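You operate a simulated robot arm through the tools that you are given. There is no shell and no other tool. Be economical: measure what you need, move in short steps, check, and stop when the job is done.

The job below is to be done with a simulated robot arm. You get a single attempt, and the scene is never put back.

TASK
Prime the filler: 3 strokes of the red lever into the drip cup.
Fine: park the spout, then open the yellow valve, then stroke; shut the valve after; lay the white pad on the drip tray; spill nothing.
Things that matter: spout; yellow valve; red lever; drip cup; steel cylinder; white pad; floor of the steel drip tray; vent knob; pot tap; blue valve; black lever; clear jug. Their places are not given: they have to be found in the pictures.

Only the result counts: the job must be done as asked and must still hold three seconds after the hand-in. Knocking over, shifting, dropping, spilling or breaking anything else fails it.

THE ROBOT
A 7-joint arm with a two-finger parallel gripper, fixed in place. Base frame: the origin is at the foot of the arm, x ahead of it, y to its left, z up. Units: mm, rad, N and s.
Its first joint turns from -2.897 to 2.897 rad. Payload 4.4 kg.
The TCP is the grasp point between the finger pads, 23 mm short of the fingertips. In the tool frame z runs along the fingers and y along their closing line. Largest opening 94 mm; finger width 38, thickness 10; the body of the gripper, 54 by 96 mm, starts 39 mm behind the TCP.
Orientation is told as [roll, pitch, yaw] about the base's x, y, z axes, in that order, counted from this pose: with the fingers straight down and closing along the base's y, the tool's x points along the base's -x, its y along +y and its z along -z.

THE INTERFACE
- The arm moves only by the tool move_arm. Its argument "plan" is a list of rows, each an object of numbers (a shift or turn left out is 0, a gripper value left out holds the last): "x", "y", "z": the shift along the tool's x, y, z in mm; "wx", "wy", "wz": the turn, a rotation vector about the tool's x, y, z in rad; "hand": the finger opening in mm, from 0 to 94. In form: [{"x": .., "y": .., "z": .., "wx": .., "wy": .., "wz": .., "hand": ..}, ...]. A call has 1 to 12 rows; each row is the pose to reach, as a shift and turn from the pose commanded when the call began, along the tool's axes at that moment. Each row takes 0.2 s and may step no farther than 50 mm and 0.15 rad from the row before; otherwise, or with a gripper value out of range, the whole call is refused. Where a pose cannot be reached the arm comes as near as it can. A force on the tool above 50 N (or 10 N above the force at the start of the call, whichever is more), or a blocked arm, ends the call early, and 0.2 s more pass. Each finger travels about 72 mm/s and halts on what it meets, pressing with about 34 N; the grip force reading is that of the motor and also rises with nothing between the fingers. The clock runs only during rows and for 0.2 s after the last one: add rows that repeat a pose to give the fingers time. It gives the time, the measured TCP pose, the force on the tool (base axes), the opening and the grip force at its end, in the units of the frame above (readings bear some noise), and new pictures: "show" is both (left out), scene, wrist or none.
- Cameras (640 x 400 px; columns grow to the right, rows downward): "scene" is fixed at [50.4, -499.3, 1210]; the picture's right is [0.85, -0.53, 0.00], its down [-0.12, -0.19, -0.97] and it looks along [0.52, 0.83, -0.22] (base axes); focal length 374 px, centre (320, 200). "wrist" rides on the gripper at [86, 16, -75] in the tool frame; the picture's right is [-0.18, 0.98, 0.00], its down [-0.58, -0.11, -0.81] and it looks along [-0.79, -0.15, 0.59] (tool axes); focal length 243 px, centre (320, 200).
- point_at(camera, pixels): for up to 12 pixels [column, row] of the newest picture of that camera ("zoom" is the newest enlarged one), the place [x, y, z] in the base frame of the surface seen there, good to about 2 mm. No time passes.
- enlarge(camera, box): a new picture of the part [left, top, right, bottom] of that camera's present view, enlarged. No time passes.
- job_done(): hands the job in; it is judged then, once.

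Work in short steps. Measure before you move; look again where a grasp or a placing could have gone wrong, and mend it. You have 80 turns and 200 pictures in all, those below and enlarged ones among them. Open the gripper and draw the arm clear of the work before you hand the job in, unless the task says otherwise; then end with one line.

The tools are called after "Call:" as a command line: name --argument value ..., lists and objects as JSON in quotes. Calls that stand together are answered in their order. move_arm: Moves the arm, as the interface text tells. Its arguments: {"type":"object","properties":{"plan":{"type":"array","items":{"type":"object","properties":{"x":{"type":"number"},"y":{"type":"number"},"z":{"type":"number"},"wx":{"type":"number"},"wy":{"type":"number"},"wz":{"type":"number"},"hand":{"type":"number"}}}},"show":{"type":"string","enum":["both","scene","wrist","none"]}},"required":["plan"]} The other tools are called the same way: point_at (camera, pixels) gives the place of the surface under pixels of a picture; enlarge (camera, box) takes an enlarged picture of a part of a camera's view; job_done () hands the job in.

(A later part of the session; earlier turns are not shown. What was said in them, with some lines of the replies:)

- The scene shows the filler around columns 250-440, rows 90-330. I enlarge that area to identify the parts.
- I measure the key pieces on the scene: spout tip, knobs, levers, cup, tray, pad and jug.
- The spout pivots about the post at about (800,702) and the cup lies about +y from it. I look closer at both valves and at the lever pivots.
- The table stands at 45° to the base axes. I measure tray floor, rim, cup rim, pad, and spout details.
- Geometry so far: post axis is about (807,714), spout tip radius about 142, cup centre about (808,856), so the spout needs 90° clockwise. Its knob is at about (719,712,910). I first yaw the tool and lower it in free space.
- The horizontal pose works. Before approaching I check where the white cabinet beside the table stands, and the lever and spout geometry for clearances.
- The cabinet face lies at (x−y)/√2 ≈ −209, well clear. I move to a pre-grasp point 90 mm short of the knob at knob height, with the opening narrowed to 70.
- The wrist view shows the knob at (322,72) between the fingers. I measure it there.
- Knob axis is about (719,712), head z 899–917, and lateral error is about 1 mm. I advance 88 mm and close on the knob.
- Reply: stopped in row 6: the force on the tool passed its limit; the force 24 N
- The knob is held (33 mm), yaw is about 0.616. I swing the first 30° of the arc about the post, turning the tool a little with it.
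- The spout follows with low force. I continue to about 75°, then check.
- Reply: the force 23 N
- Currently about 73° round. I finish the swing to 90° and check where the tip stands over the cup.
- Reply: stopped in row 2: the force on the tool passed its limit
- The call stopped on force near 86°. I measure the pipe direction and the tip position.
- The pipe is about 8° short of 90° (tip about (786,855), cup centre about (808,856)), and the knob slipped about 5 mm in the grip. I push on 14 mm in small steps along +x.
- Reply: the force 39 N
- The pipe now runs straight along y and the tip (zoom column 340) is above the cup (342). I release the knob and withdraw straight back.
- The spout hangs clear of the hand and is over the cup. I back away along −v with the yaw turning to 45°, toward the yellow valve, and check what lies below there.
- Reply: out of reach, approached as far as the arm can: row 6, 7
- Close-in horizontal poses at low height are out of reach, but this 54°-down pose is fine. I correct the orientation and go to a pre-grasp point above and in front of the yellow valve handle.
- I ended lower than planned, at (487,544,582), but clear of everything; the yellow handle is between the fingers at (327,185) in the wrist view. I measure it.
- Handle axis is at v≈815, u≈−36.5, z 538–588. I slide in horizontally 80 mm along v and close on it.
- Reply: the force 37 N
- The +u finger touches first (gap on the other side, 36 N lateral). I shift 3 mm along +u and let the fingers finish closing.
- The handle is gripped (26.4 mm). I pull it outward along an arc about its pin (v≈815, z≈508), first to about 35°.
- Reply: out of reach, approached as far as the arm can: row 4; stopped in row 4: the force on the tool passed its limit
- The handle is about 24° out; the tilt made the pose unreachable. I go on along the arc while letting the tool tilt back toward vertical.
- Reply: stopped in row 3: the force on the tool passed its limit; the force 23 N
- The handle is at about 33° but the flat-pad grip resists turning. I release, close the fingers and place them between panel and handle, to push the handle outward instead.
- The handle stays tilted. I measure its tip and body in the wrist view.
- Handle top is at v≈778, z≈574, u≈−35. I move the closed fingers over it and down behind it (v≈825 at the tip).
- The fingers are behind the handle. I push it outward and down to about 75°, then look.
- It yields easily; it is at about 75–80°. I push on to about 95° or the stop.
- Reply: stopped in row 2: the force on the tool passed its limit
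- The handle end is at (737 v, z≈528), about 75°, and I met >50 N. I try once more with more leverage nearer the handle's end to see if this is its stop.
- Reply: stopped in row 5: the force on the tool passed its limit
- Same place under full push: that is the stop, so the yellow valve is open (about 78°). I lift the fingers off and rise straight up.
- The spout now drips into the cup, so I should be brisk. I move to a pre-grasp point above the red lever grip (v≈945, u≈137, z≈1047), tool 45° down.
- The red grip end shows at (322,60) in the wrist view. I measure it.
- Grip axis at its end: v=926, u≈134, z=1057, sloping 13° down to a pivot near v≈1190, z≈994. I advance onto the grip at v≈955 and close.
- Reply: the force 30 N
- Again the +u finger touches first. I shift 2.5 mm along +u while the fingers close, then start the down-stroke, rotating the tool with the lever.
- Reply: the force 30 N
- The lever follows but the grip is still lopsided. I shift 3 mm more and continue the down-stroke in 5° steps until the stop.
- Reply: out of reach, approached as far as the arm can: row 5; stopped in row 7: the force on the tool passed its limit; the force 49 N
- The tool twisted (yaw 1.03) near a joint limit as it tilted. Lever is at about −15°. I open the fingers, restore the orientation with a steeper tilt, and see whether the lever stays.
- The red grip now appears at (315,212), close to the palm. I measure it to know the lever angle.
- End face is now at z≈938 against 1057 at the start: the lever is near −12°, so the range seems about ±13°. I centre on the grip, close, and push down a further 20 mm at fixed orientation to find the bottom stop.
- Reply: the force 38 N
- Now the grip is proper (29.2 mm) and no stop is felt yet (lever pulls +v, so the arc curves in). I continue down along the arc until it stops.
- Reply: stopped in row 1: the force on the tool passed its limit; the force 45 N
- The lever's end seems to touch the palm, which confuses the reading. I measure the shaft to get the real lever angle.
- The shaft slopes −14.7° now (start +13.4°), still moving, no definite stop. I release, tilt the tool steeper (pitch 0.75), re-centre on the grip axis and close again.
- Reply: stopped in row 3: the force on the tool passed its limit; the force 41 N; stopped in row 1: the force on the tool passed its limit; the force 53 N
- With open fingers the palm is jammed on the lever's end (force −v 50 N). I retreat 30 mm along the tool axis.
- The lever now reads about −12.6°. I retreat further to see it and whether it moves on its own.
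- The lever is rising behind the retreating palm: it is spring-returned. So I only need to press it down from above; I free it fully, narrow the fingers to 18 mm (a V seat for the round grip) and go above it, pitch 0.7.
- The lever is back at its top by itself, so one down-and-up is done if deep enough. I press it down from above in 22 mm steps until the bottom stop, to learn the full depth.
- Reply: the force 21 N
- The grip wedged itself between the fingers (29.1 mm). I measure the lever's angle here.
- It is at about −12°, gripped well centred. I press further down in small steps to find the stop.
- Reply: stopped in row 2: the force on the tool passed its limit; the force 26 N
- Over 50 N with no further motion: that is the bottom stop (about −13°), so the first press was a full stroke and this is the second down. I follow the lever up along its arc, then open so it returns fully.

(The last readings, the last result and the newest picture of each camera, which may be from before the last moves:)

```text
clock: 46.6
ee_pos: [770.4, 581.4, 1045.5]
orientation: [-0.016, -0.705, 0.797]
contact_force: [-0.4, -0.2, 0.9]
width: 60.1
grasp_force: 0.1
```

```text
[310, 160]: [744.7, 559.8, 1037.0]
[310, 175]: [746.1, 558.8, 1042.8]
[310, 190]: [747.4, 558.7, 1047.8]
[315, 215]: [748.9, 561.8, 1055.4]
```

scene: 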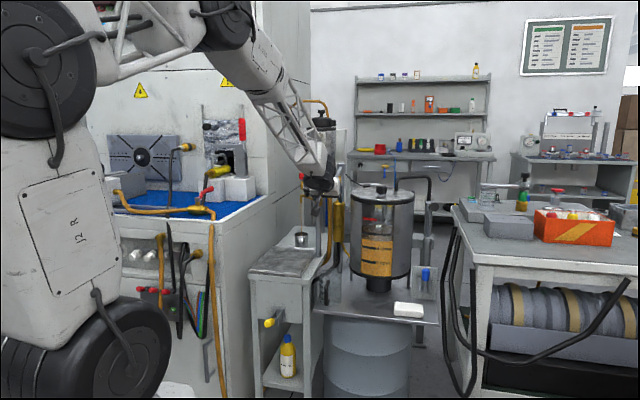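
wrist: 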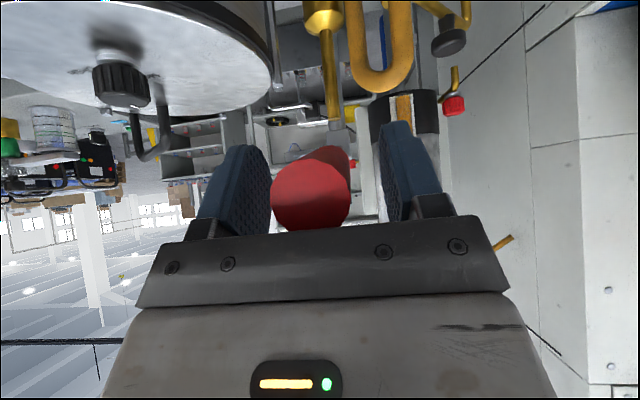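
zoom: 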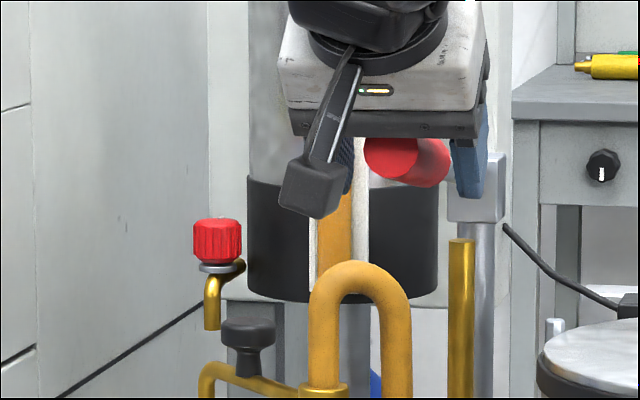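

The end face centre is about 7 mm below its top position (1057), perhaps held by the palm. I lift 25 mm to let it return fully, then come back and grip it.

Call:
move_arm --plan '[{"x": -9, "z": -10}, {"x": -16, "z": -19}, {"x": -16, "z": -19}, {"x": -16, "z": -19}]' --show "wrist"

Call:
enlarge --camera "scene" --box '[270, 140, 366, 200]'

Call:
point_at --camera "zoom" --pixels '[[390, 140], [390, 160], [390, 150]]'

```text
clock: 47.6
ee_pos: [770.8, 580.2, 1071.6]
orientation: [-0.016, -0.703, 0.796]
contact_force: [-0.1, 0.3, -0.3]
width: 59.9
grasp_force: 0.0
```

wrist: 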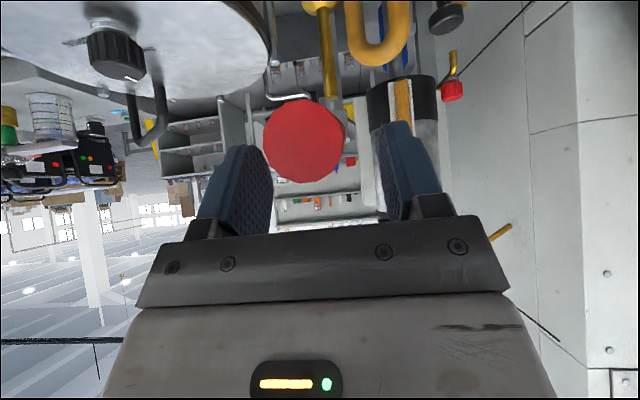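

```text
6.67 times, centred on (318, 170) of scene
```

zoom: 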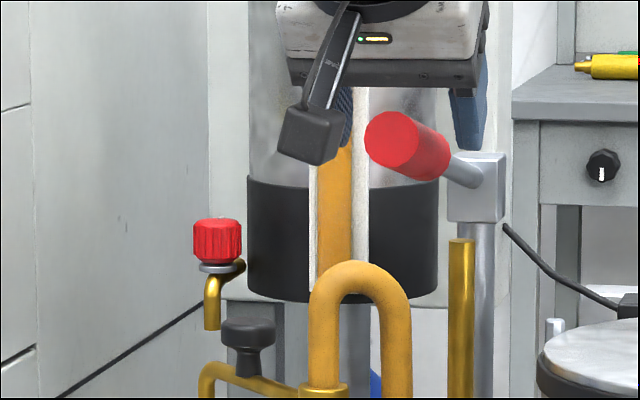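

```text
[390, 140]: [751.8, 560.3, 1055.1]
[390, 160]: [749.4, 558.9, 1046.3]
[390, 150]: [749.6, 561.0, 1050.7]
```

The lever is back at its top (same pixel as at the start): two strokes done. Third stroke: I come down on the grip, close, and press it along the arc to the stop.

Call:
move_arm --plan '[{"x": 12.9, "z": 15.2}, {"x": 12.9, "z": 15.2, "hand": 20}, {"x": 12.9, "z": 15.2, "hand": 20}, {"x": 12.9, "z": 15.2, "hand": 20}, {"x": 29.5, "z": 28.6}, {"x": 45.4, "z": 42.7}, {"x": 59.4, "z": 58.3}, {"x": 71, "z": 76}, {"x": 81.6, "z": 94.6}, {"x": 85, "z": 101}, {"x": 88, "z": 107}]' --show "wrist"

Call:
point_at --camera "wrist" --pixels '[[310, 160], [310, 135], [310, 185], [310, 205]]'

```text
clock: 50.0
ee_pos: [771.5, 582.1, 932.4]
orientation: [-0.014, -0.704, 0.795]
contact_force: [1.6, -0.1, 8.4]
width: 28.8
grasp_force: 32.2
```

wrist: 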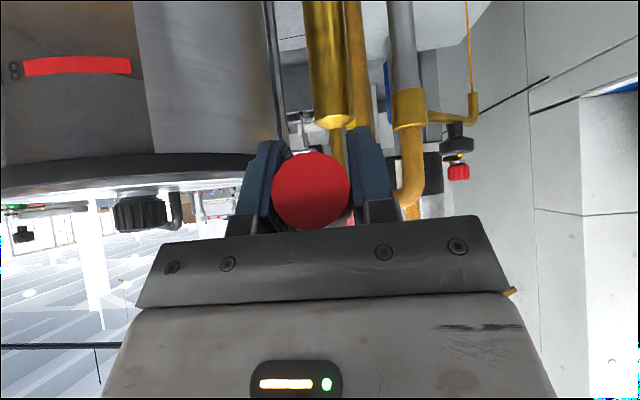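

```text
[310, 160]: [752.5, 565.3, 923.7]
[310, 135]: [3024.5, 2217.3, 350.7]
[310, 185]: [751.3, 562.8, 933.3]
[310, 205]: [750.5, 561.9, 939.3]
```

End face centre is at z≈935, versus 933 at the stop before. I press a few more millimetres until force shows the stop.

Call:
move_arm --plan '[{"x": 3.2, "z": 4}, {"x": 6.4, "z": 8}, {"x": 9.6, "z": 12}, {"x": 12.8, "z": 16}]' --show "wrist"

Call:
point_at --camera "wrist" --pixels '[[310, 160], [310, 175], [310, 185], [310, 205]]'

```text
clock: 50.6
ee_pos: [771.9, 582.9, 927.7]
orientation: [-0.017, -0.71, 0.8]
contact_force: [-14.5, -10.3, 10.8]
width: 29.3
grasp_force: 9.8
stopped in row 2: the force on the tool passed its limit (the readings are from after the stop); the commanded pose is now the measured one
```

wrist: 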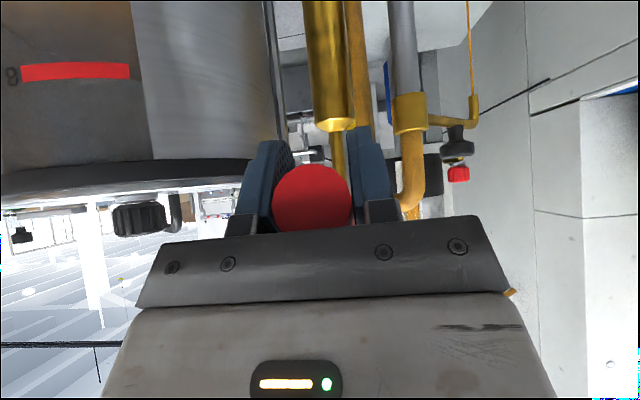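

```text
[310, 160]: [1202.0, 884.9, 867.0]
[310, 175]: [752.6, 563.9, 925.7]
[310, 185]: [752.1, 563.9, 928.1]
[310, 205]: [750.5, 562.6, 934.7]
```

The stop is reached again (third down). I follow the lever up, open, and retreat upward.

Call:
move_arm --plan '[{"x": -10.6, "z": -18.6}, {"x": -21.9, "z": -36.5}, {"x": -35.1, "z": -52.9}, {"x": -50.5, "z": -67.2}, {"x": -67.1, "z": -80.6}, {"x": -67.1, "z": -80.6, "hand": 70}, {"x": -67.1, "z": -80.6, "hand": 70}, {"x": -80, "z": -100, "hand": 70}, {"x": -85, "z": -140, "hand": 70}, {"x": -85, "z": -180, "hand": 70}]' --show "wrist"

Call:
enlarge --camera "scene" --box '[270, 140, 398, 220]'

Call:
enlarge --camera "scene" --box '[240, 210, 336, 270]'

```text
clock: 52.8
ee_pos: [734.4, 547.9, 1120.6]
orientation: [-0.018, -0.708, 0.799]
contact_force: [-0.4, 1.4, -1.4]
width: 70.0
grasp_force: 0.1
```

wrist: 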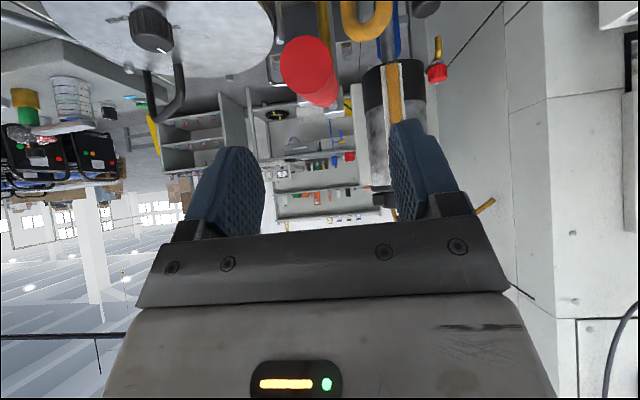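

```text
5.00 times, centred on (334, 180) of scene
```

zoom: 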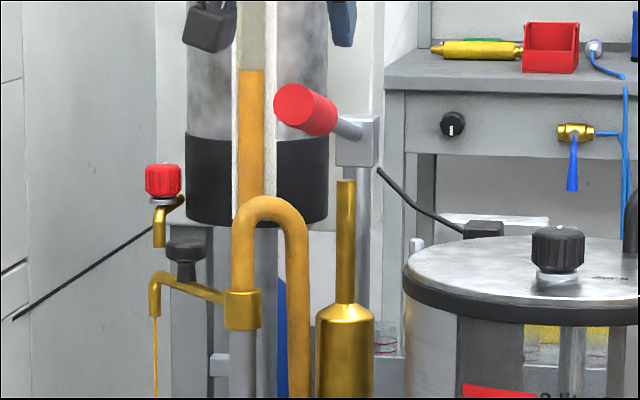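

```text
6.67 times, centred on (288, 240) of scene
```

zoom: 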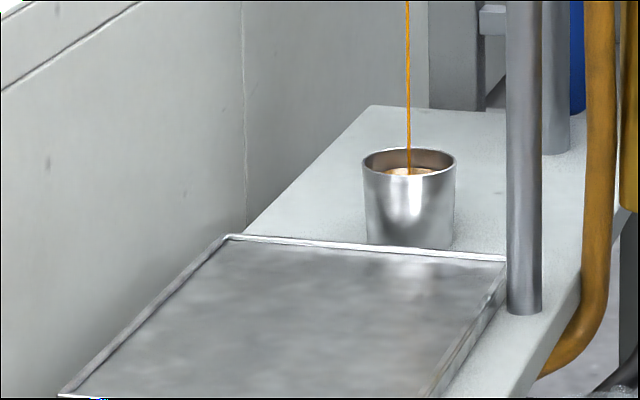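

Three strokes are done and the lever is up, but the cup is filling, so the valve must be shut fast. I go straight to a point above the yellow handle (v≈745, u≈−35, z≈620).

Call:
move_arm --plan '[{"x": 37.2, "y": 14.1, "z": 23, "wy": 0.0215}, {"x": 74.4, "y": 28.2, "z": 46, "wy": 0.043}, {"x": 111.6, "y": 42.3, "z": 69, "wy": 0.0645}, {"x": 148.8, "y": 56.4, "z": 92, "wy": 0.086}, {"x": 186, "y": 70.5, "z": 115, "wy": 0.1075}, {"x": 223.2, "y": 84.6, "z": 138, "wy": 0.129}, {"x": 260.4, "y": 98.7, "z": 161, "wy": 0.15}, {"x": 297.6, "y": 112.8, "z": 184, "wy": 0.172}, {"x": 334.8, "y": 126.9, "z": 207, "wy": 0.1935}, {"x": 372, "y": 141, "z": 230, "wy": 0.215}, {"x": 409.2, "y": 155.1, "z": 253, "wy": 0.2365}, {"x": 446, "y": 169.2, "z": 276, "wy": 0.258}]' --show "wrist"

Call:
enlarge --camera "scene" --box '[240, 210, 336, 270]'

```text
clock: 55.4
ee_pos: [509.8, 548.7, 617.2]
orientation: [-0.011, -0.451, 0.795]
contact_force: [-0.3, 0.5, 0.6]
width: 70.1
grasp_force: 0.1
```

wrist: 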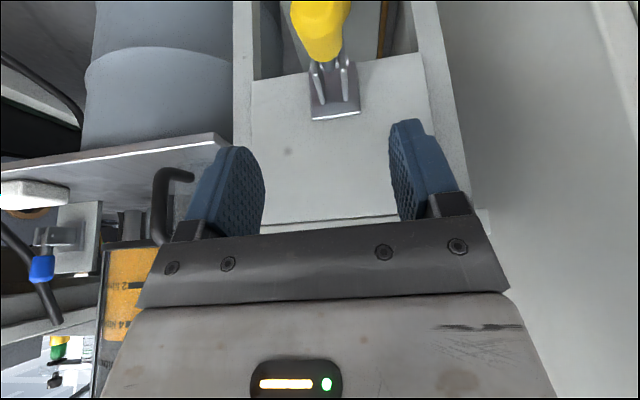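

```text
6.67 times, centred on (288, 240) of scene
```

zoom: 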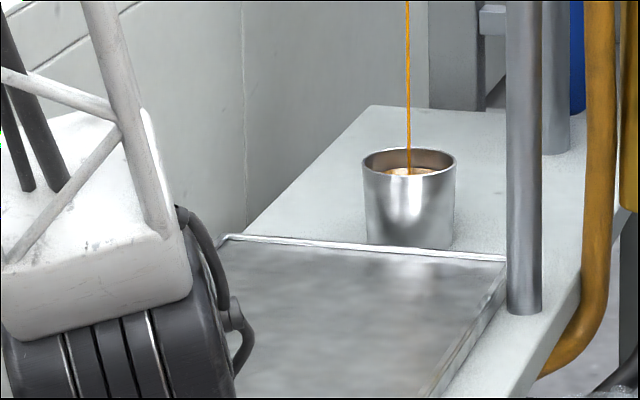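

The level barely rose. I lower onto the handle (v≈756, z≈524, shift 8 mm to −u) and close.

Call:
move_arm --plan '[{"x": 12, "y": 8, "z": 30}, {"x": 23, "y": 8, "z": 59}, {"x": 33.8, "y": 8, "z": 87}, {"x": 33.8, "y": 8, "z": 87, "hand": 15}, {"x": 33.8, "y": 8, "z": 87, "hand": 15}, {"x": 33.8, "y": 8, "z": 87, "hand": 15}]' --show "wrist"

```text
clock: 56.8
ee_pos: [507.8, 557.8, 523.8]
orientation: [-0.013, -0.449, 0.795]
contact_force: [32.6, -17.9, -7.5]
width: 31.3
grasp_force: 18.1
```

wrist: 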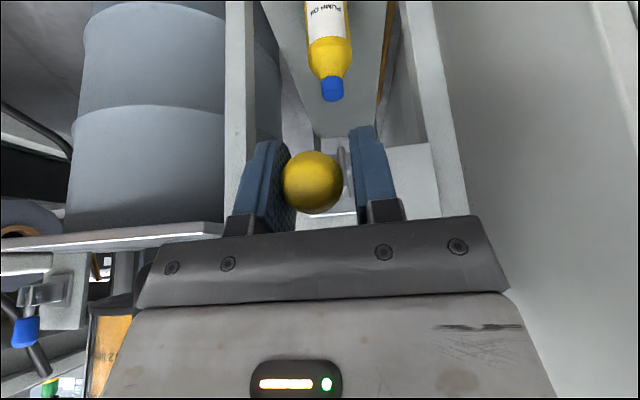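

The +u finger touches first again; I shift 3 mm, let it close, and lift the handle along its arc, turning the tool with it.

Call:
move_arm --plan '[{"y": -1.5}, {"y": -3}, {"y": -3}, {"x": -6.5, "y": -3, "z": -6, "wy": 0.06}, {"x": -12.7, "y": -3, "z": -11.3, "wy": 0.13}, {"x": -20, "y": -3, "z": -15.5, "wy": 0.2}, {"x": -27.5, "y": -3, "z": -18.8, "wy": 0.27}, {"x": -35.5, "y": -3, "z": -21, "wy": 0.34}, {"x": -43.8, "y": -3, "z": -22.2, "wy": 0.4}]' --show "wrist"

Call:
enlarge --camera "scene" --box '[210, 250, 338, 330]'

```text
clock: 58.8
ee_pos: [529.8, 574.9, 560.9]
orientation: [-0.012, -0.045, 0.789]
contact_force: [-10.2, -33.6, -2.8]
width: 27.3
grasp_force: 45.2
```

wrist: 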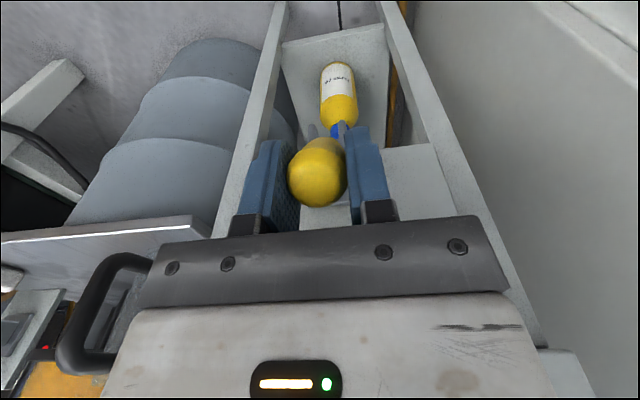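

```text
5.00 times, centred on (274, 290) of scene
```

zoom: 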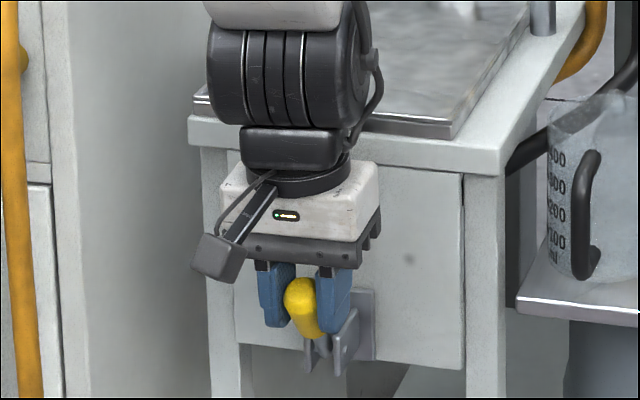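

The handle is at about 33° and well gripped. To keep the wrist off the table edge I release, tilt the tool back to pitch ~0.43 about the handle, and re-grip.

Call:
move_arm --plan '[{"hand": 50}, {"hand": 50, "wy": -0.13}, {"hand": 50, "wy": -0.26}, {"hand": 50, "wy": -0.39}, {"hand": 15, "wy": -0.39}, {"hand": 15, "wy": -0.39}, {"hand": 15, "wy": -0.39}]' --show "none"

Call:
move_arm --plan '[{"x": -9.5, "z": 0}, {"x": -19.5, "z": 0.5}, {"x": -28, "z": 2}, {"x": -35, "z": 5}]' --show "wrist"

Call:
enlarge --camera "scene" --box '[210, 250, 338, 330]'

```text
clock: 59.7
ee_pos: [537.1, 585.2, 539.0]
orientation: [-0.018, -0.362, 0.794]
contact_force: [-14.4, -22.7, 56.4]
width: 50.0
grasp_force: 0.1
stopped in row 4: the force on the tool passed its limit (the readings are from after the stop); the commanded pose is now the measured one
```

```text
clock: 60.0
ee_pos: [537.2, 586.5, 541.3]
orientation: [-0.016, -0.362, 0.793]
contact_force: [-3.1, -9.4, 21.7]
width: 49.9
grasp_force: 0.1
stopped in row 1: the force on the tool passed its limit (the readings are from after the stop); the commanded pose is now the measured one
```

wrist: 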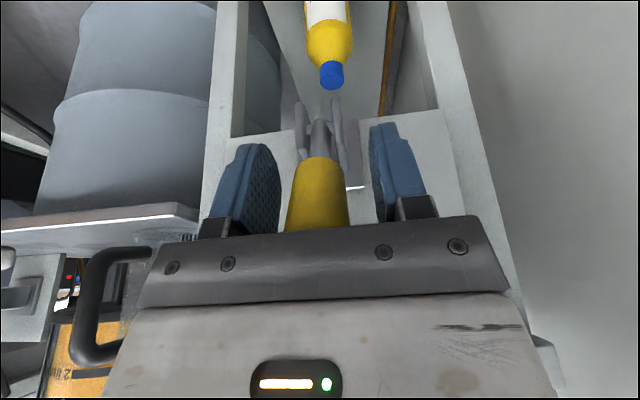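

```text
5.00 times, centred on (274, 290) of scene
```

zoom: 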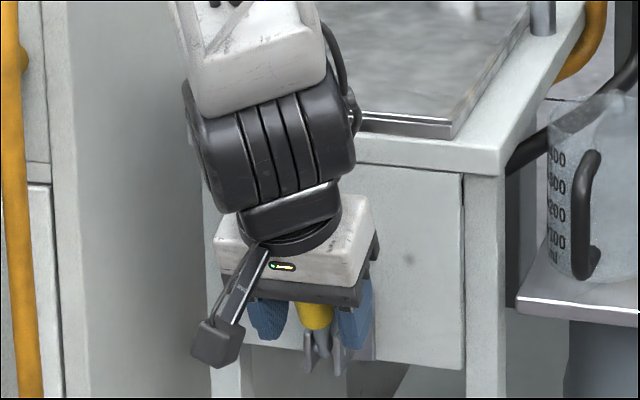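

The palm came to rest on the handle's top. I retreat along the tool axis, close the fingers, and will push the handle upright from the front.

Call:
move_arm --plan '[{"z": -20}, {"z": -45}, {"z": -70, "hand": 0}, {"x": 30, "z": -80, "hand": 0}, {"x": 50, "z": -80, "hand": 0}]' --show "wrist"

Call:
enlarge --camera "scene" --box '[240, 190, 336, 250]'

```text
clock: 61.2
ee_pos: [483.1, 532.4, 597.7]
orientation: [-0.015, -0.36, 0.792]
contact_force: [-0.3, 0.0, -0.1]
width: 0.2
grasp_force: 34.3
```

wrist: 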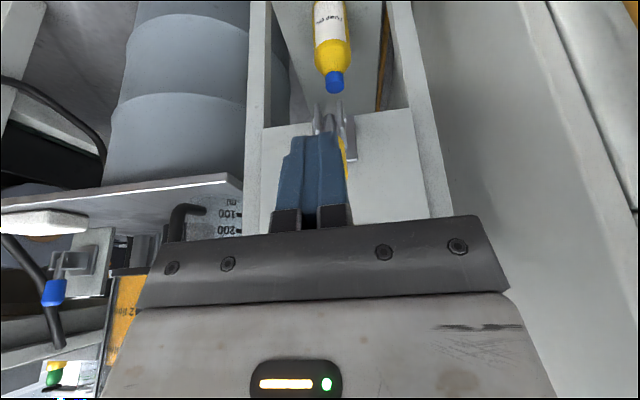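

```text
6.67 times, centred on (288, 220) of scene
```

zoom: 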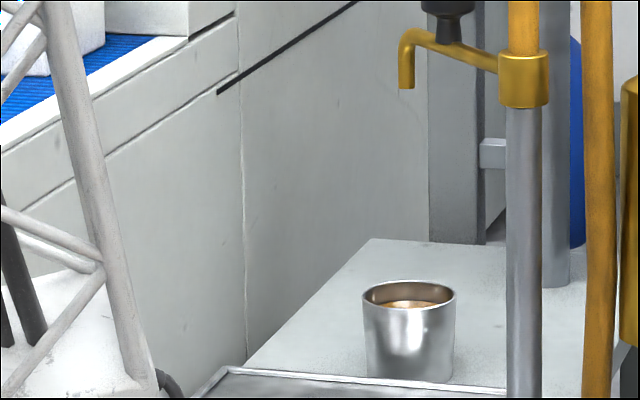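

The stream has stopped. I lower the closed fingers 20 mm and push the handle from the front until it is upright (front face at v≈802).

Call:
move_arm --plan '[{"x": 7, "z": 18.7}, {"x": -16.4, "z": 27.5}, {"x": -32.3, "z": 33.5}, {"x": -41.7, "z": 37}, {"x": -47.3, "z": 39.1}, {"x": -50, "z": 40.2}, {"x": -51.5, "z": 40.8}]' --show "wrist"

Call:
enlarge --camera "scene" --box '[242, 280, 306, 320]'

```text
clock: 62.6
ee_pos: [525.2, 573.9, 575.5]
orientation: [-0.017, -0.356, 0.792]
contact_force: [-10.0, -8.3, 10.4]
width: 0.0
grasp_force: 33.9
stopped in row 7: the force on the tool passed its limit (the readings are from after the stop); the commanded pose is now the measured one
```

wrist: 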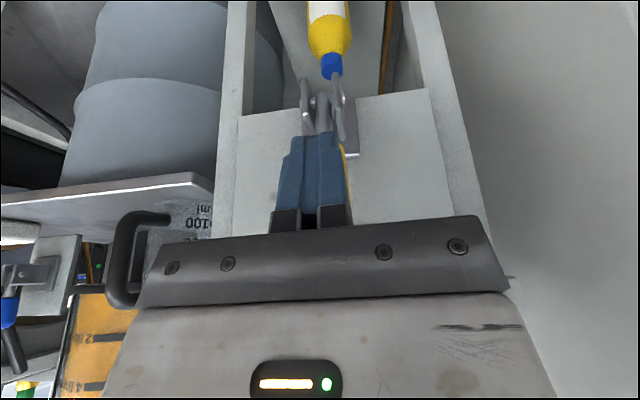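

```text
10.00 times, centred on (274, 300) of scene
```

zoom: 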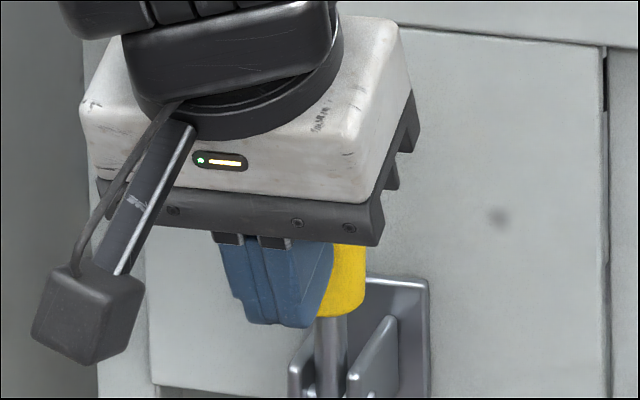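

The handle is against its upright stop and the valve is shut. I back off and rise, then look at the valve and measure the pot and pad for the last part.

Call:
move_arm --plan '[{"x": 30, "z": -12}, {"x": 55, "z": -25}, {"x": 45, "z": -70}, {"x": 30, "z": -115, "hand": 94}, {"x": 15, "z": -160}, {"x": 0, "z": -205}]' --show "scene"

Call:
enlarge --camera "scene" --box '[242, 280, 306, 320]'

Call:
point_at --camera "scene" --pixels '[[352, 260], [380, 250], [409, 260], [380, 276], [378, 285], [390, 278], [366, 274], [432, 300], [437, 318], [418, 290], [425, 262], [395, 272]]'

Call:
enlarge --camera "scene" --box '[340, 250, 452, 320]'

```text
clock: 64.0
ee_pos: [473.1, 524.3, 768.4]
orientation: [-0.018, -0.355, 0.793]
contact_force: [-0.1, -0.3, -0.2]
width: 93.8
grasp_force: 0.0
```

scene: 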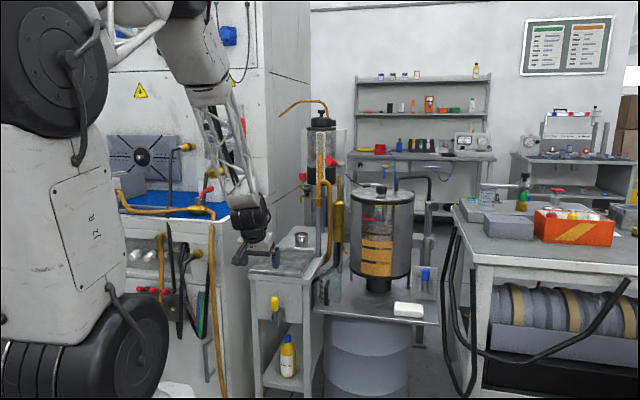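

```text
10.00 times, centred on (274, 300) of scene
```

zoom: 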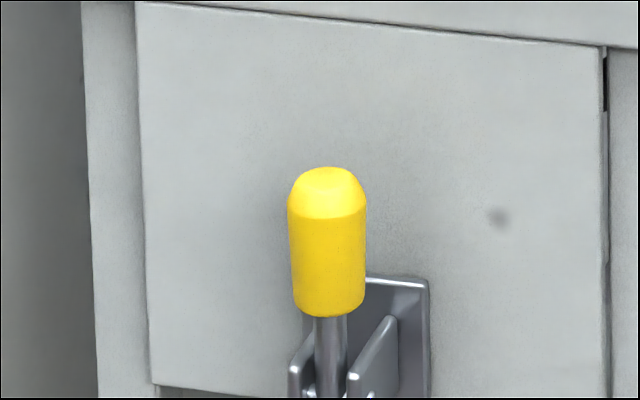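

```text
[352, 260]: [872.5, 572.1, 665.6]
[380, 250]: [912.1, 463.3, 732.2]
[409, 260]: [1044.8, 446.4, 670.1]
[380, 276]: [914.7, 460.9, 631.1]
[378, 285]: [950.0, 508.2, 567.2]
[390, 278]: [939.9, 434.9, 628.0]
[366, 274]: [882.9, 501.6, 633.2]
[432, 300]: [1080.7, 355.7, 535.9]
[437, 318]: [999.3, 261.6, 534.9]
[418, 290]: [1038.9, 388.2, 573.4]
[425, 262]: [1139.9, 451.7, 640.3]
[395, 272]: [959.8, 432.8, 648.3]
```

```text
5.71 times, centred on (396, 285) of scene
```

zoom: 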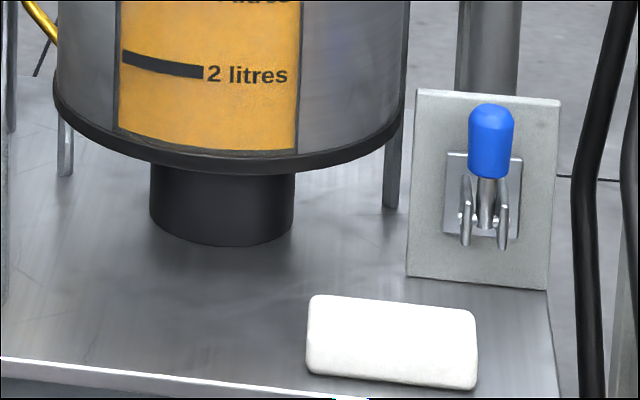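

The yellow handle stands upright as at the start. Pad centre is about (940,334), top z 563, long side along u; the pot (axis about (987,537), r 106) and blue valve are clear if I close along v with a tilt toward +u. I move over in two legs, turning the yaw to −0.785.

Call:
move_arm --plan '[{"x": -15, "y": -36, "z": -16, "wy": 0.089}, {"x": -30, "y": -72, "z": -32, "wy": 0.178}, {"x": -45, "y": -108, "z": -48, "wy": 0.267}, {"x": -61, "y": -144, "z": -64.7, "wy": 0.355}]' --show "none"

Call:
move_arm --plan '[{"x": -9.5, "y": -22.6, "z": 9, "wz": 0.143}, {"x": -19, "y": -45.2, "z": 18, "wz": 0.286}, {"x": -28.5, "y": -67.8, "z": 27, "wz": 0.428}, {"x": -38, "y": -90.4, "z": 36, "wz": 0.571}, {"x": -47.5, "y": -113, "z": 45, "wz": 0.714}, {"x": -57, "y": -135.6, "z": 54, "wz": 0.857}, {"x": -66.5, "y": -158.2, "z": 63, "wz": 1.0}, {"x": -76, "y": -180.8, "z": 72, "wz": 1.142}, {"x": -85.5, "y": -203.4, "z": 81, "wz": 1.285}, {"x": -95, "y": -226, "z": 90, "wz": 1.428}, {"x": -104, "y": -248.5, "z": 100, "wz": 1.571}]' --show "both"

```text
clock: 65.0
ee_pos: [598.4, 448.4, 854.5]
orientation: [-0.015, -0.002, 0.789]
contact_force: [0.0, -1.0, -0.7]
width: 93.9
grasp_force: 0.1
```

```text
clock: 67.4
ee_pos: [848.2, 345.6, 757.5]
orientation: [0.004, -0.017, -0.784]
contact_force: [0.0, 0.2, 0.5]
width: 94.0
grasp_force: 0.1
```

scene: 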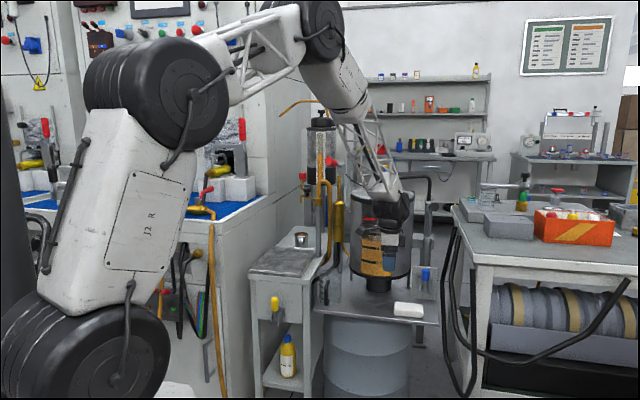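
wrist: 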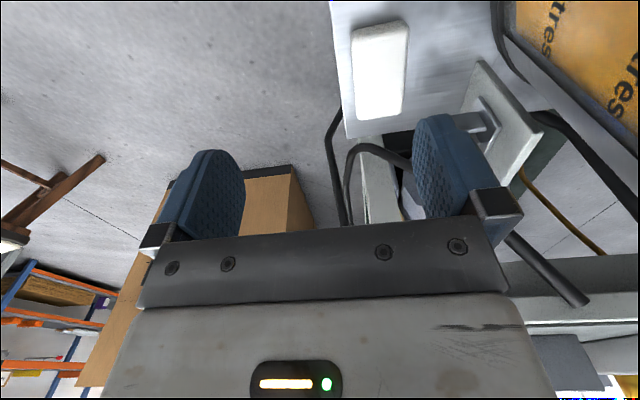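

The pad appears at columns 353–408, rows 22–120 in the wrist view. I measure its corners.

Call:
point_at --camera "wrist" --pixels '[[358, 116], [398, 110], [404, 28], [356, 40], [380, 70], [352, 80], [380, 114], [402, 70], [380, 28], [375, 135], [470, 100]]'

Call:
enlarge --camera "wrist" --box '[320, 0, 544, 140]'

```text
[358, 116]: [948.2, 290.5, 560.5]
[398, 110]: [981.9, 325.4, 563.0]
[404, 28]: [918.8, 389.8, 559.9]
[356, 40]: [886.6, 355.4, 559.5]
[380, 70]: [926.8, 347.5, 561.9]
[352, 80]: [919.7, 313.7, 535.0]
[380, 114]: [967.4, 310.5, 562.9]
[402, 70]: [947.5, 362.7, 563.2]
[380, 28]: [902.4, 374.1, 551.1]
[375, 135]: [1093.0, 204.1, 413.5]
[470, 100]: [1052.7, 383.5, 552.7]
```

```text
2.86 times, centred on (432, 70) of wrist
```

zoom: 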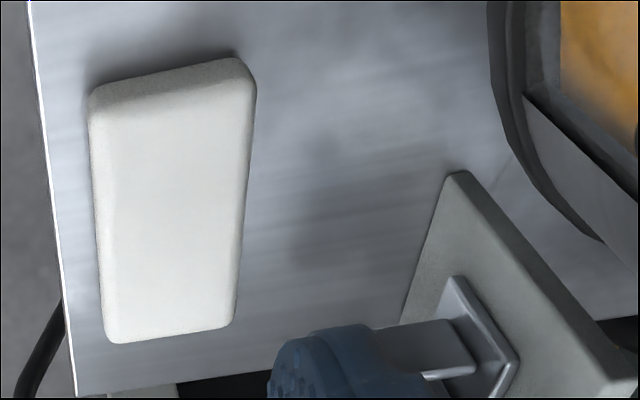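

Pad centre is about (934,340), 90 × 49 mm, aligned with u/v. I hover above it at z≈640 with the tool tilted 0.2 toward +u and opening 72.

Call:
move_arm --plan '[{"x": -16, "y": 14, "z": 29, "wy": -0.045, "hand": 72}, {"x": -32, "y": 28, "z": 58, "wy": -0.09}, {"x": -48, "y": 42, "z": 88, "wy": -0.135}, {"x": -64.7, "y": 56.6, "z": 117, "wy": -0.18}]' --show "both"

Call:
enlarge --camera "scene" --box '[340, 240, 452, 310]'

```text
clock: 68.4
ee_pos: [936.1, 341.7, 640.4]
orientation: [0.005, -0.198, -0.782]
contact_force: [0.4, 0.2, -0.3]
width: 72.0
grasp_force: 0.0
```

scene: 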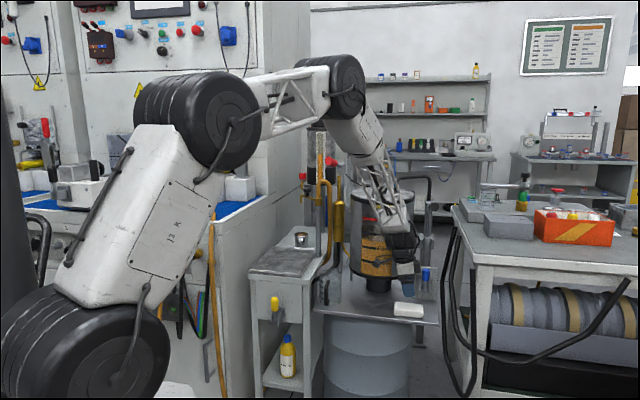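
wrist: 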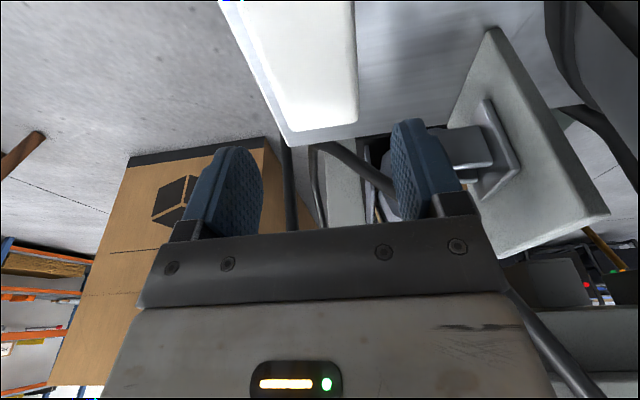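

```text
5.71 times, centred on (396, 275) of scene
```

zoom: 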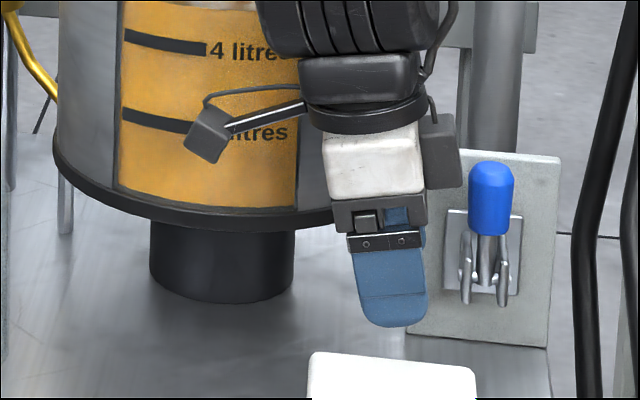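

A dark box on the hand's +u side might come near the blue valve handle when I go down. I measure both.

Call:
point_at --camera "zoom" --pixels '[[445, 130], [455, 180], [430, 185], [462, 160], [492, 190], [475, 190], [490, 170], [510, 200], [466, 285]]'

```text
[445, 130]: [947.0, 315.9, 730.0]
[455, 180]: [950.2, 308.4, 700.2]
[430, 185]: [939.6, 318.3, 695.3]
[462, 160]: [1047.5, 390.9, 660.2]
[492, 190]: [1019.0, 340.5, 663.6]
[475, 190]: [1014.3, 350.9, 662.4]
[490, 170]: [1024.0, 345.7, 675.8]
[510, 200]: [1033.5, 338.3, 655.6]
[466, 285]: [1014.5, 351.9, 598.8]
```

The box (u≤454, v about 893) stays clear of the blue handle (v≥961, u≥469). I descend 75 mm onto the pad and close.

Call:
move_arm --plan '[{"x": 6, "y": -2.7, "z": 30}, {"x": 11, "y": -2.7, "z": 56}, {"x": 14.8, "y": -2.7, "z": 73.5}, {"x": 14.8, "y": -2.7, "z": 73.5, "hand": 35}, {"x": 14.8, "y": -2.7, "z": 73.5, "hand": 35}, {"x": 14.8, "y": -2.7, "z": 73.5, "hand": 35}]' --show "wrist"

Call:
enlarge --camera "scene" --box '[340, 250, 452, 320]'

```text
clock: 69.8
ee_pos: [933.8, 338.8, 566.5]
orientation: [0.003, -0.195, -0.784]
contact_force: [-0.3, -0.3, -0.2]
width: 57.3
grasp_force: 34.7
```

wrist: 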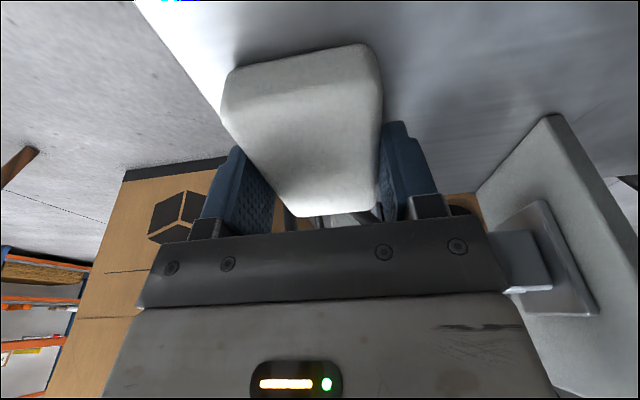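

```text
5.71 times, centred on (396, 285) of scene
```

zoom: 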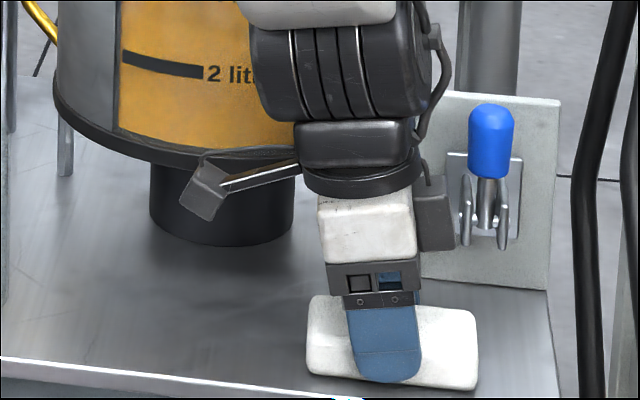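

The pad is held (57 mm). I lift straight up 130 mm and check it came along.

Call:
move_arm --plan '[{"x": -3, "z": -15}, {"x": -9, "z": -44}, {"x": -17, "z": -84}, {"x": -25, "z": -127}]' --show "both"

```text
clock: 70.8
ee_pos: [934.8, 339.9, 694.9]
orientation: [0.001, -0.194, -0.783]
contact_force: [0.0, 0.8, -0.3]
width: 56.6
grasp_force: 34.1
```

scene: 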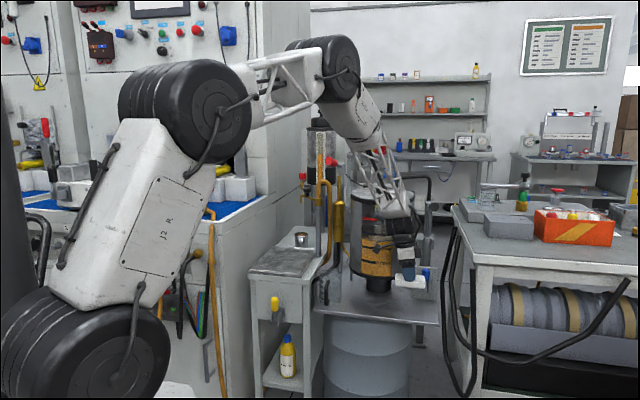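
wrist: 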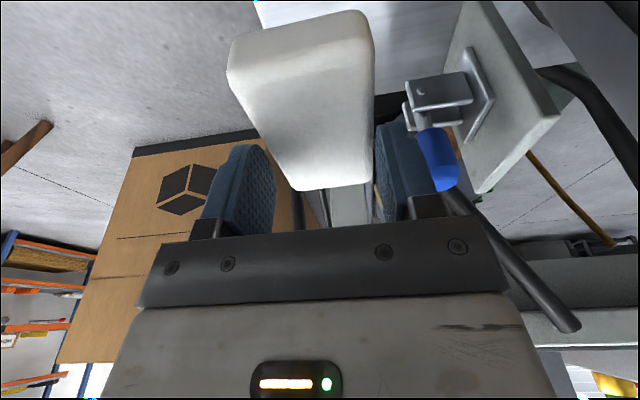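

The pad is held well. I carry it on a path nearer the base (v≈740) to stay away from the jug, pump and red lever.

Call:
move_arm --plan '[{"x": 21, "y": -27, "z": -33}, {"x": 42, "y": -54, "z": -66}, {"x": 63, "y": -81, "z": -99}, {"x": 95, "y": -108, "z": -109}, {"x": 127, "y": -134, "z": -118}, {"x": 159, "y": -161, "z": -128}, {"x": 203, "y": -161, "z": -137}, {"x": 247, "y": -161, "z": -146}, {"x": 292, "y": -161, "z": -154}, {"x": 336, "y": -161, "z": -163}]' --show "both"

```text
clock: 73.0
ee_pos: [563.9, 477.9, 790.4]
orientation: [0.005, -0.195, -0.783]
contact_force: [0.4, 1.2, 0.2]
width: 56.4
grasp_force: 33.8
```

scene: 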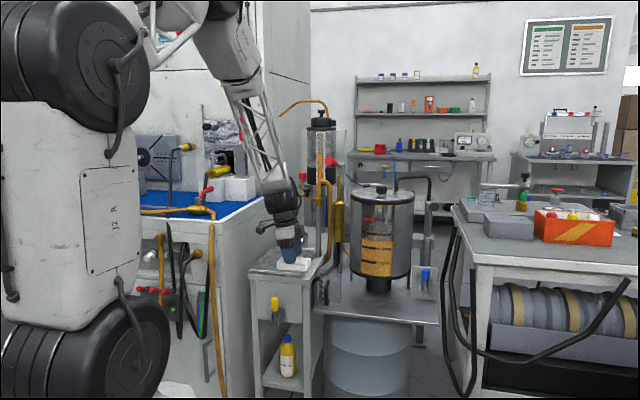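
wrist: 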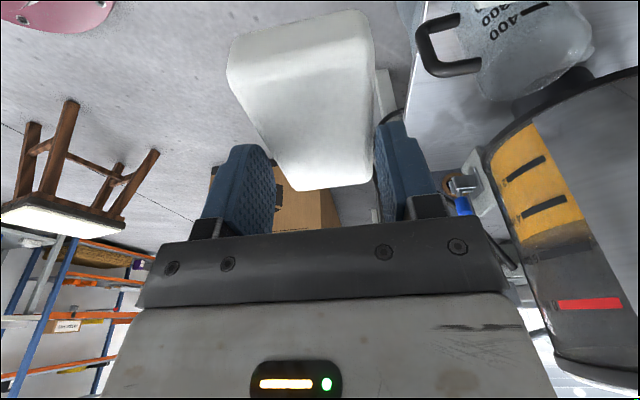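

Pad still held; I go over the tray to v≈945, u≈−28 and down to z≈700 (pad bottom about 9 mm above the floor).

Call:
move_arm --plan '[{"x": 30, "y": 21, "z": -2.5}, {"x": 60, "y": 42, "z": -5}, {"x": 89, "y": 63, "z": -7.4}, {"x": 91, "y": 99, "z": 1}, {"x": 93, "y": 135, "z": 10}, {"x": 94.5, "y": 172, "z": 18}, {"x": 96, "y": 208, "z": 27}, {"x": 104.7, "y": 208, "z": 71}]' --show "both"

Call:
enlarge --camera "scene" --box '[240, 210, 352, 280]'

```text
clock: 75.0
ee_pos: [649.6, 690.9, 706.3]
orientation: [0.01, -0.195, -0.785]
contact_force: [1.2, 1.4, 7.0]
width: 56.7
grasp_force: 34.2
stopped in row 8: the force on the tool passed its limit (the readings are from after the stop); the commanded pose is now the measured one
```

scene: 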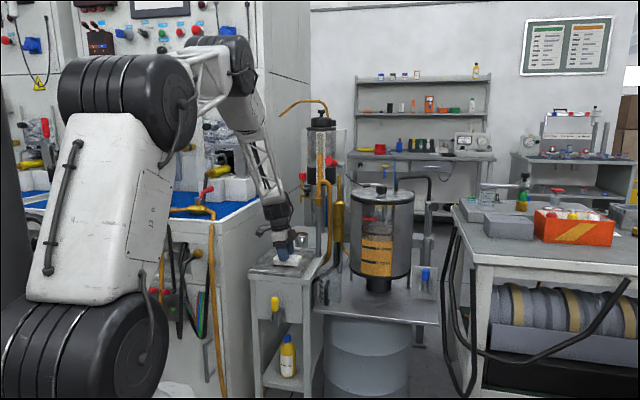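
wrist: 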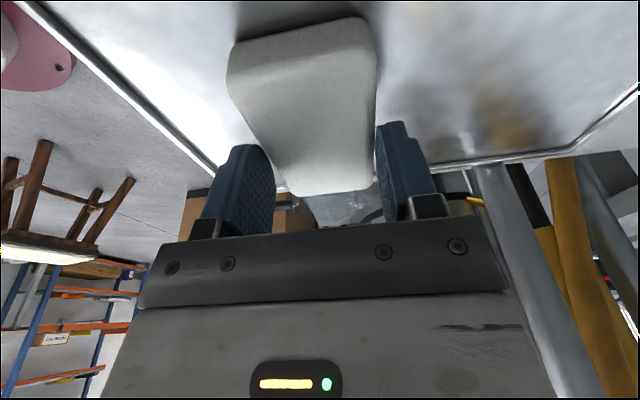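

```text
5.71 times, centred on (296, 245) of scene
```

zoom: 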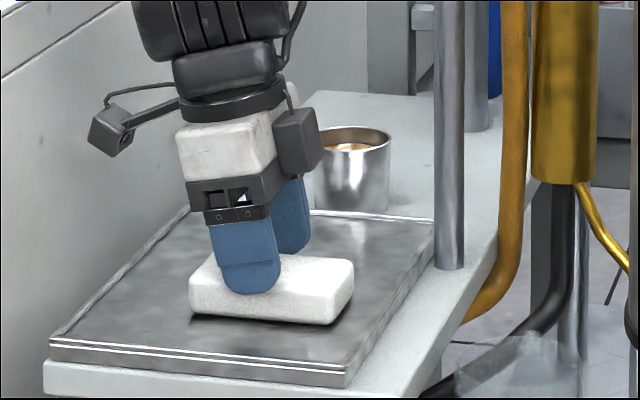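

Contact came at z≈706. I measure pad top and bottom edges against the tray floor to see if it is level.

Call:
point_at --camera "zoom" --pixels '[[200, 280], [195, 308], [310, 275], [335, 272], [330, 318], [305, 318], [192, 325], [330, 335], [345, 275], [150, 330]]'

Call:
enlarge --camera "scene" --box '[264, 240, 312, 270]'

```text
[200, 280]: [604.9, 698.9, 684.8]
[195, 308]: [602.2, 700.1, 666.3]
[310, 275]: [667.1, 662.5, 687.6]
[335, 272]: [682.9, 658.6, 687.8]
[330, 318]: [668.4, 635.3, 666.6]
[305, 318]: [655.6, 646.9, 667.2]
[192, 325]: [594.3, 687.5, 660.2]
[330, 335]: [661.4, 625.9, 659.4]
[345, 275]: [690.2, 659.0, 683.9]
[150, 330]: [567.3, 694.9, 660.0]
```

```text
13.33 times, centred on (288, 255) of scene
```

zoom: 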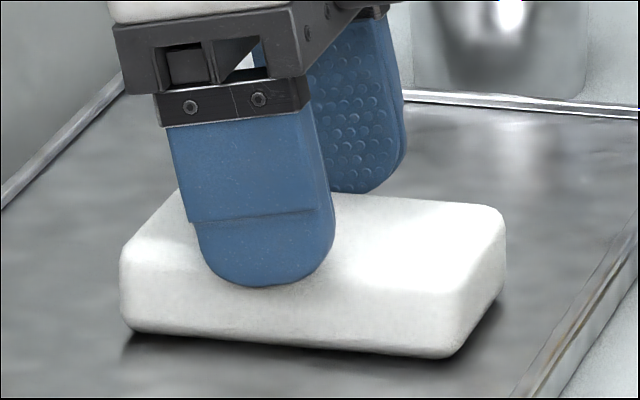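

Pad top reads 685–688 with 28 mm height: it slipped down somewhat in the grip and is already resting on the tray floor (660). I open and withdraw upward.

Call:
move_arm --plan '[{"x": 0.3, "z": 1.5}, {"x": 0.3, "z": 1.5, "hand": 75}, {"x": 0.3, "z": 1.5, "hand": 75}, {"x": 0.3, "z": 1.5, "hand": 75}, {"x": -5, "z": -28}, {"x": -12, "z": -65}, {"x": -20, "z": -105}]' --show "both"

Call:
enlarge --camera "scene" --box '[240, 190, 352, 280]'

```text
clock: 76.6
ee_pos: [646.4, 689.0, 811.5]
orientation: [0.006, -0.194, -0.785]
contact_force: [-0.1, 0.0, -1.2]
width: 75.0
grasp_force: 0.1
```

scene: 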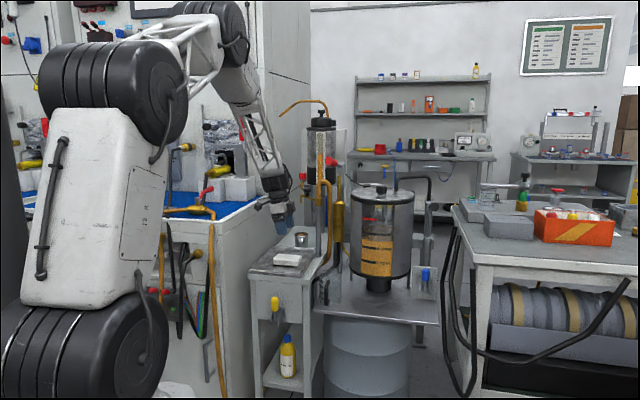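
wrist: 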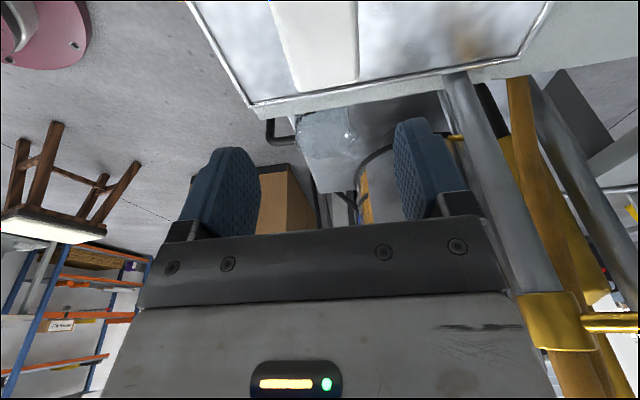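

```text
4.44 times, centred on (296, 235) of scene
```

zoom: 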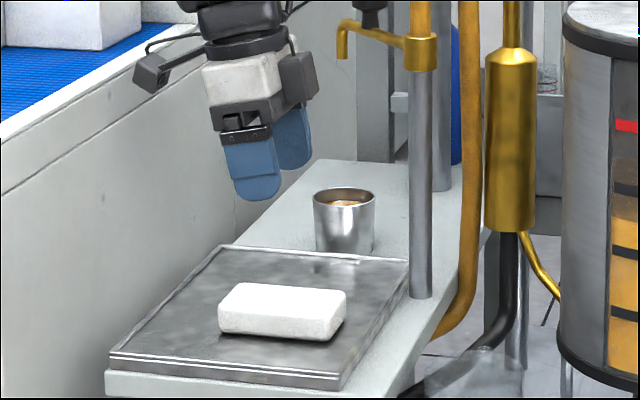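

The pad lies flat in the tray, no drip falls, and the cup is not overflowing. I draw the arm back and up.

Call:
move_arm --plan '[{"x": -4, "y": -35, "z": -20}, {"x": -8, "y": -70, "z": -40}, {"x": -12, "y": -105, "z": -60}, {"x": -16, "y": -140, "z": -80}, {"x": -20, "y": -175, "z": -100}, {"x": -24, "y": -210, "z": -120}]' --show "scene"

Call:
enlarge --camera "scene" --box '[240, 150, 400, 250]'

Call:
enlarge --camera "scene" --box '[240, 230, 440, 355]'

```text
clock: 78.0
ee_pos: [497.6, 541.4, 934.1]
orientation: [0.009, -0.195, -0.784]
contact_force: [-0.3, 0.6, -1.0]
width: 75.0
grasp_force: 0.1
```

scene: 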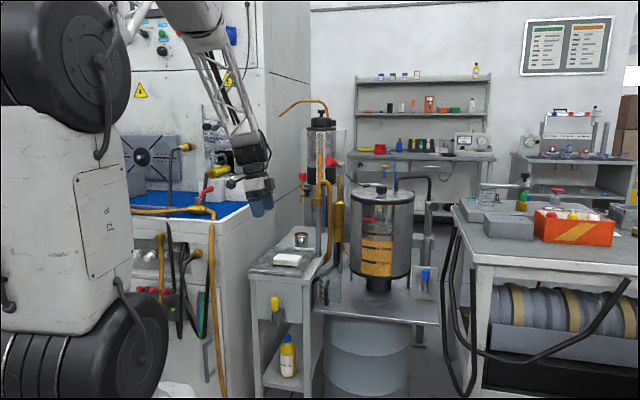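

```text
4.00 times, centred on (320, 200) of scene
```

zoom: 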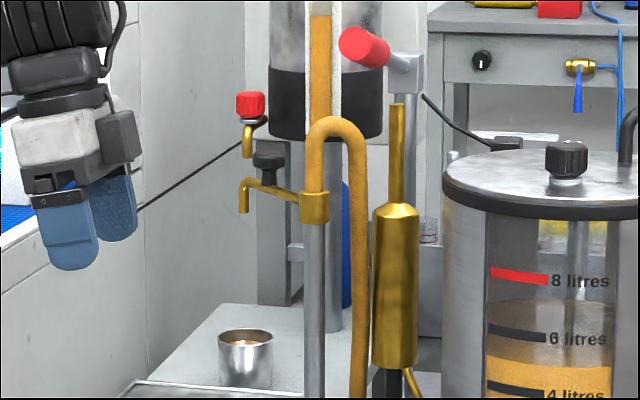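

```text
3.20 times, centred on (340, 292) of scene
```

zoom: 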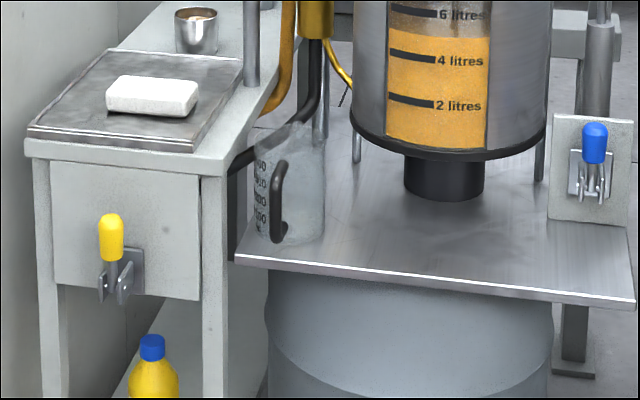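

Spout is over the cup, the yellow valve is upright, the red lever is at its top, the pad lies in the tray, and nothing is spilled. I hand in.

Call:
job_done

```text
The job is handed in.
```

The job is handed in: spout parked over the drip cup, three full strokes of the red lever (counted by watching the lever, not read off anything), yellow valve shut, white pad on the drip tray, and no spill seen.
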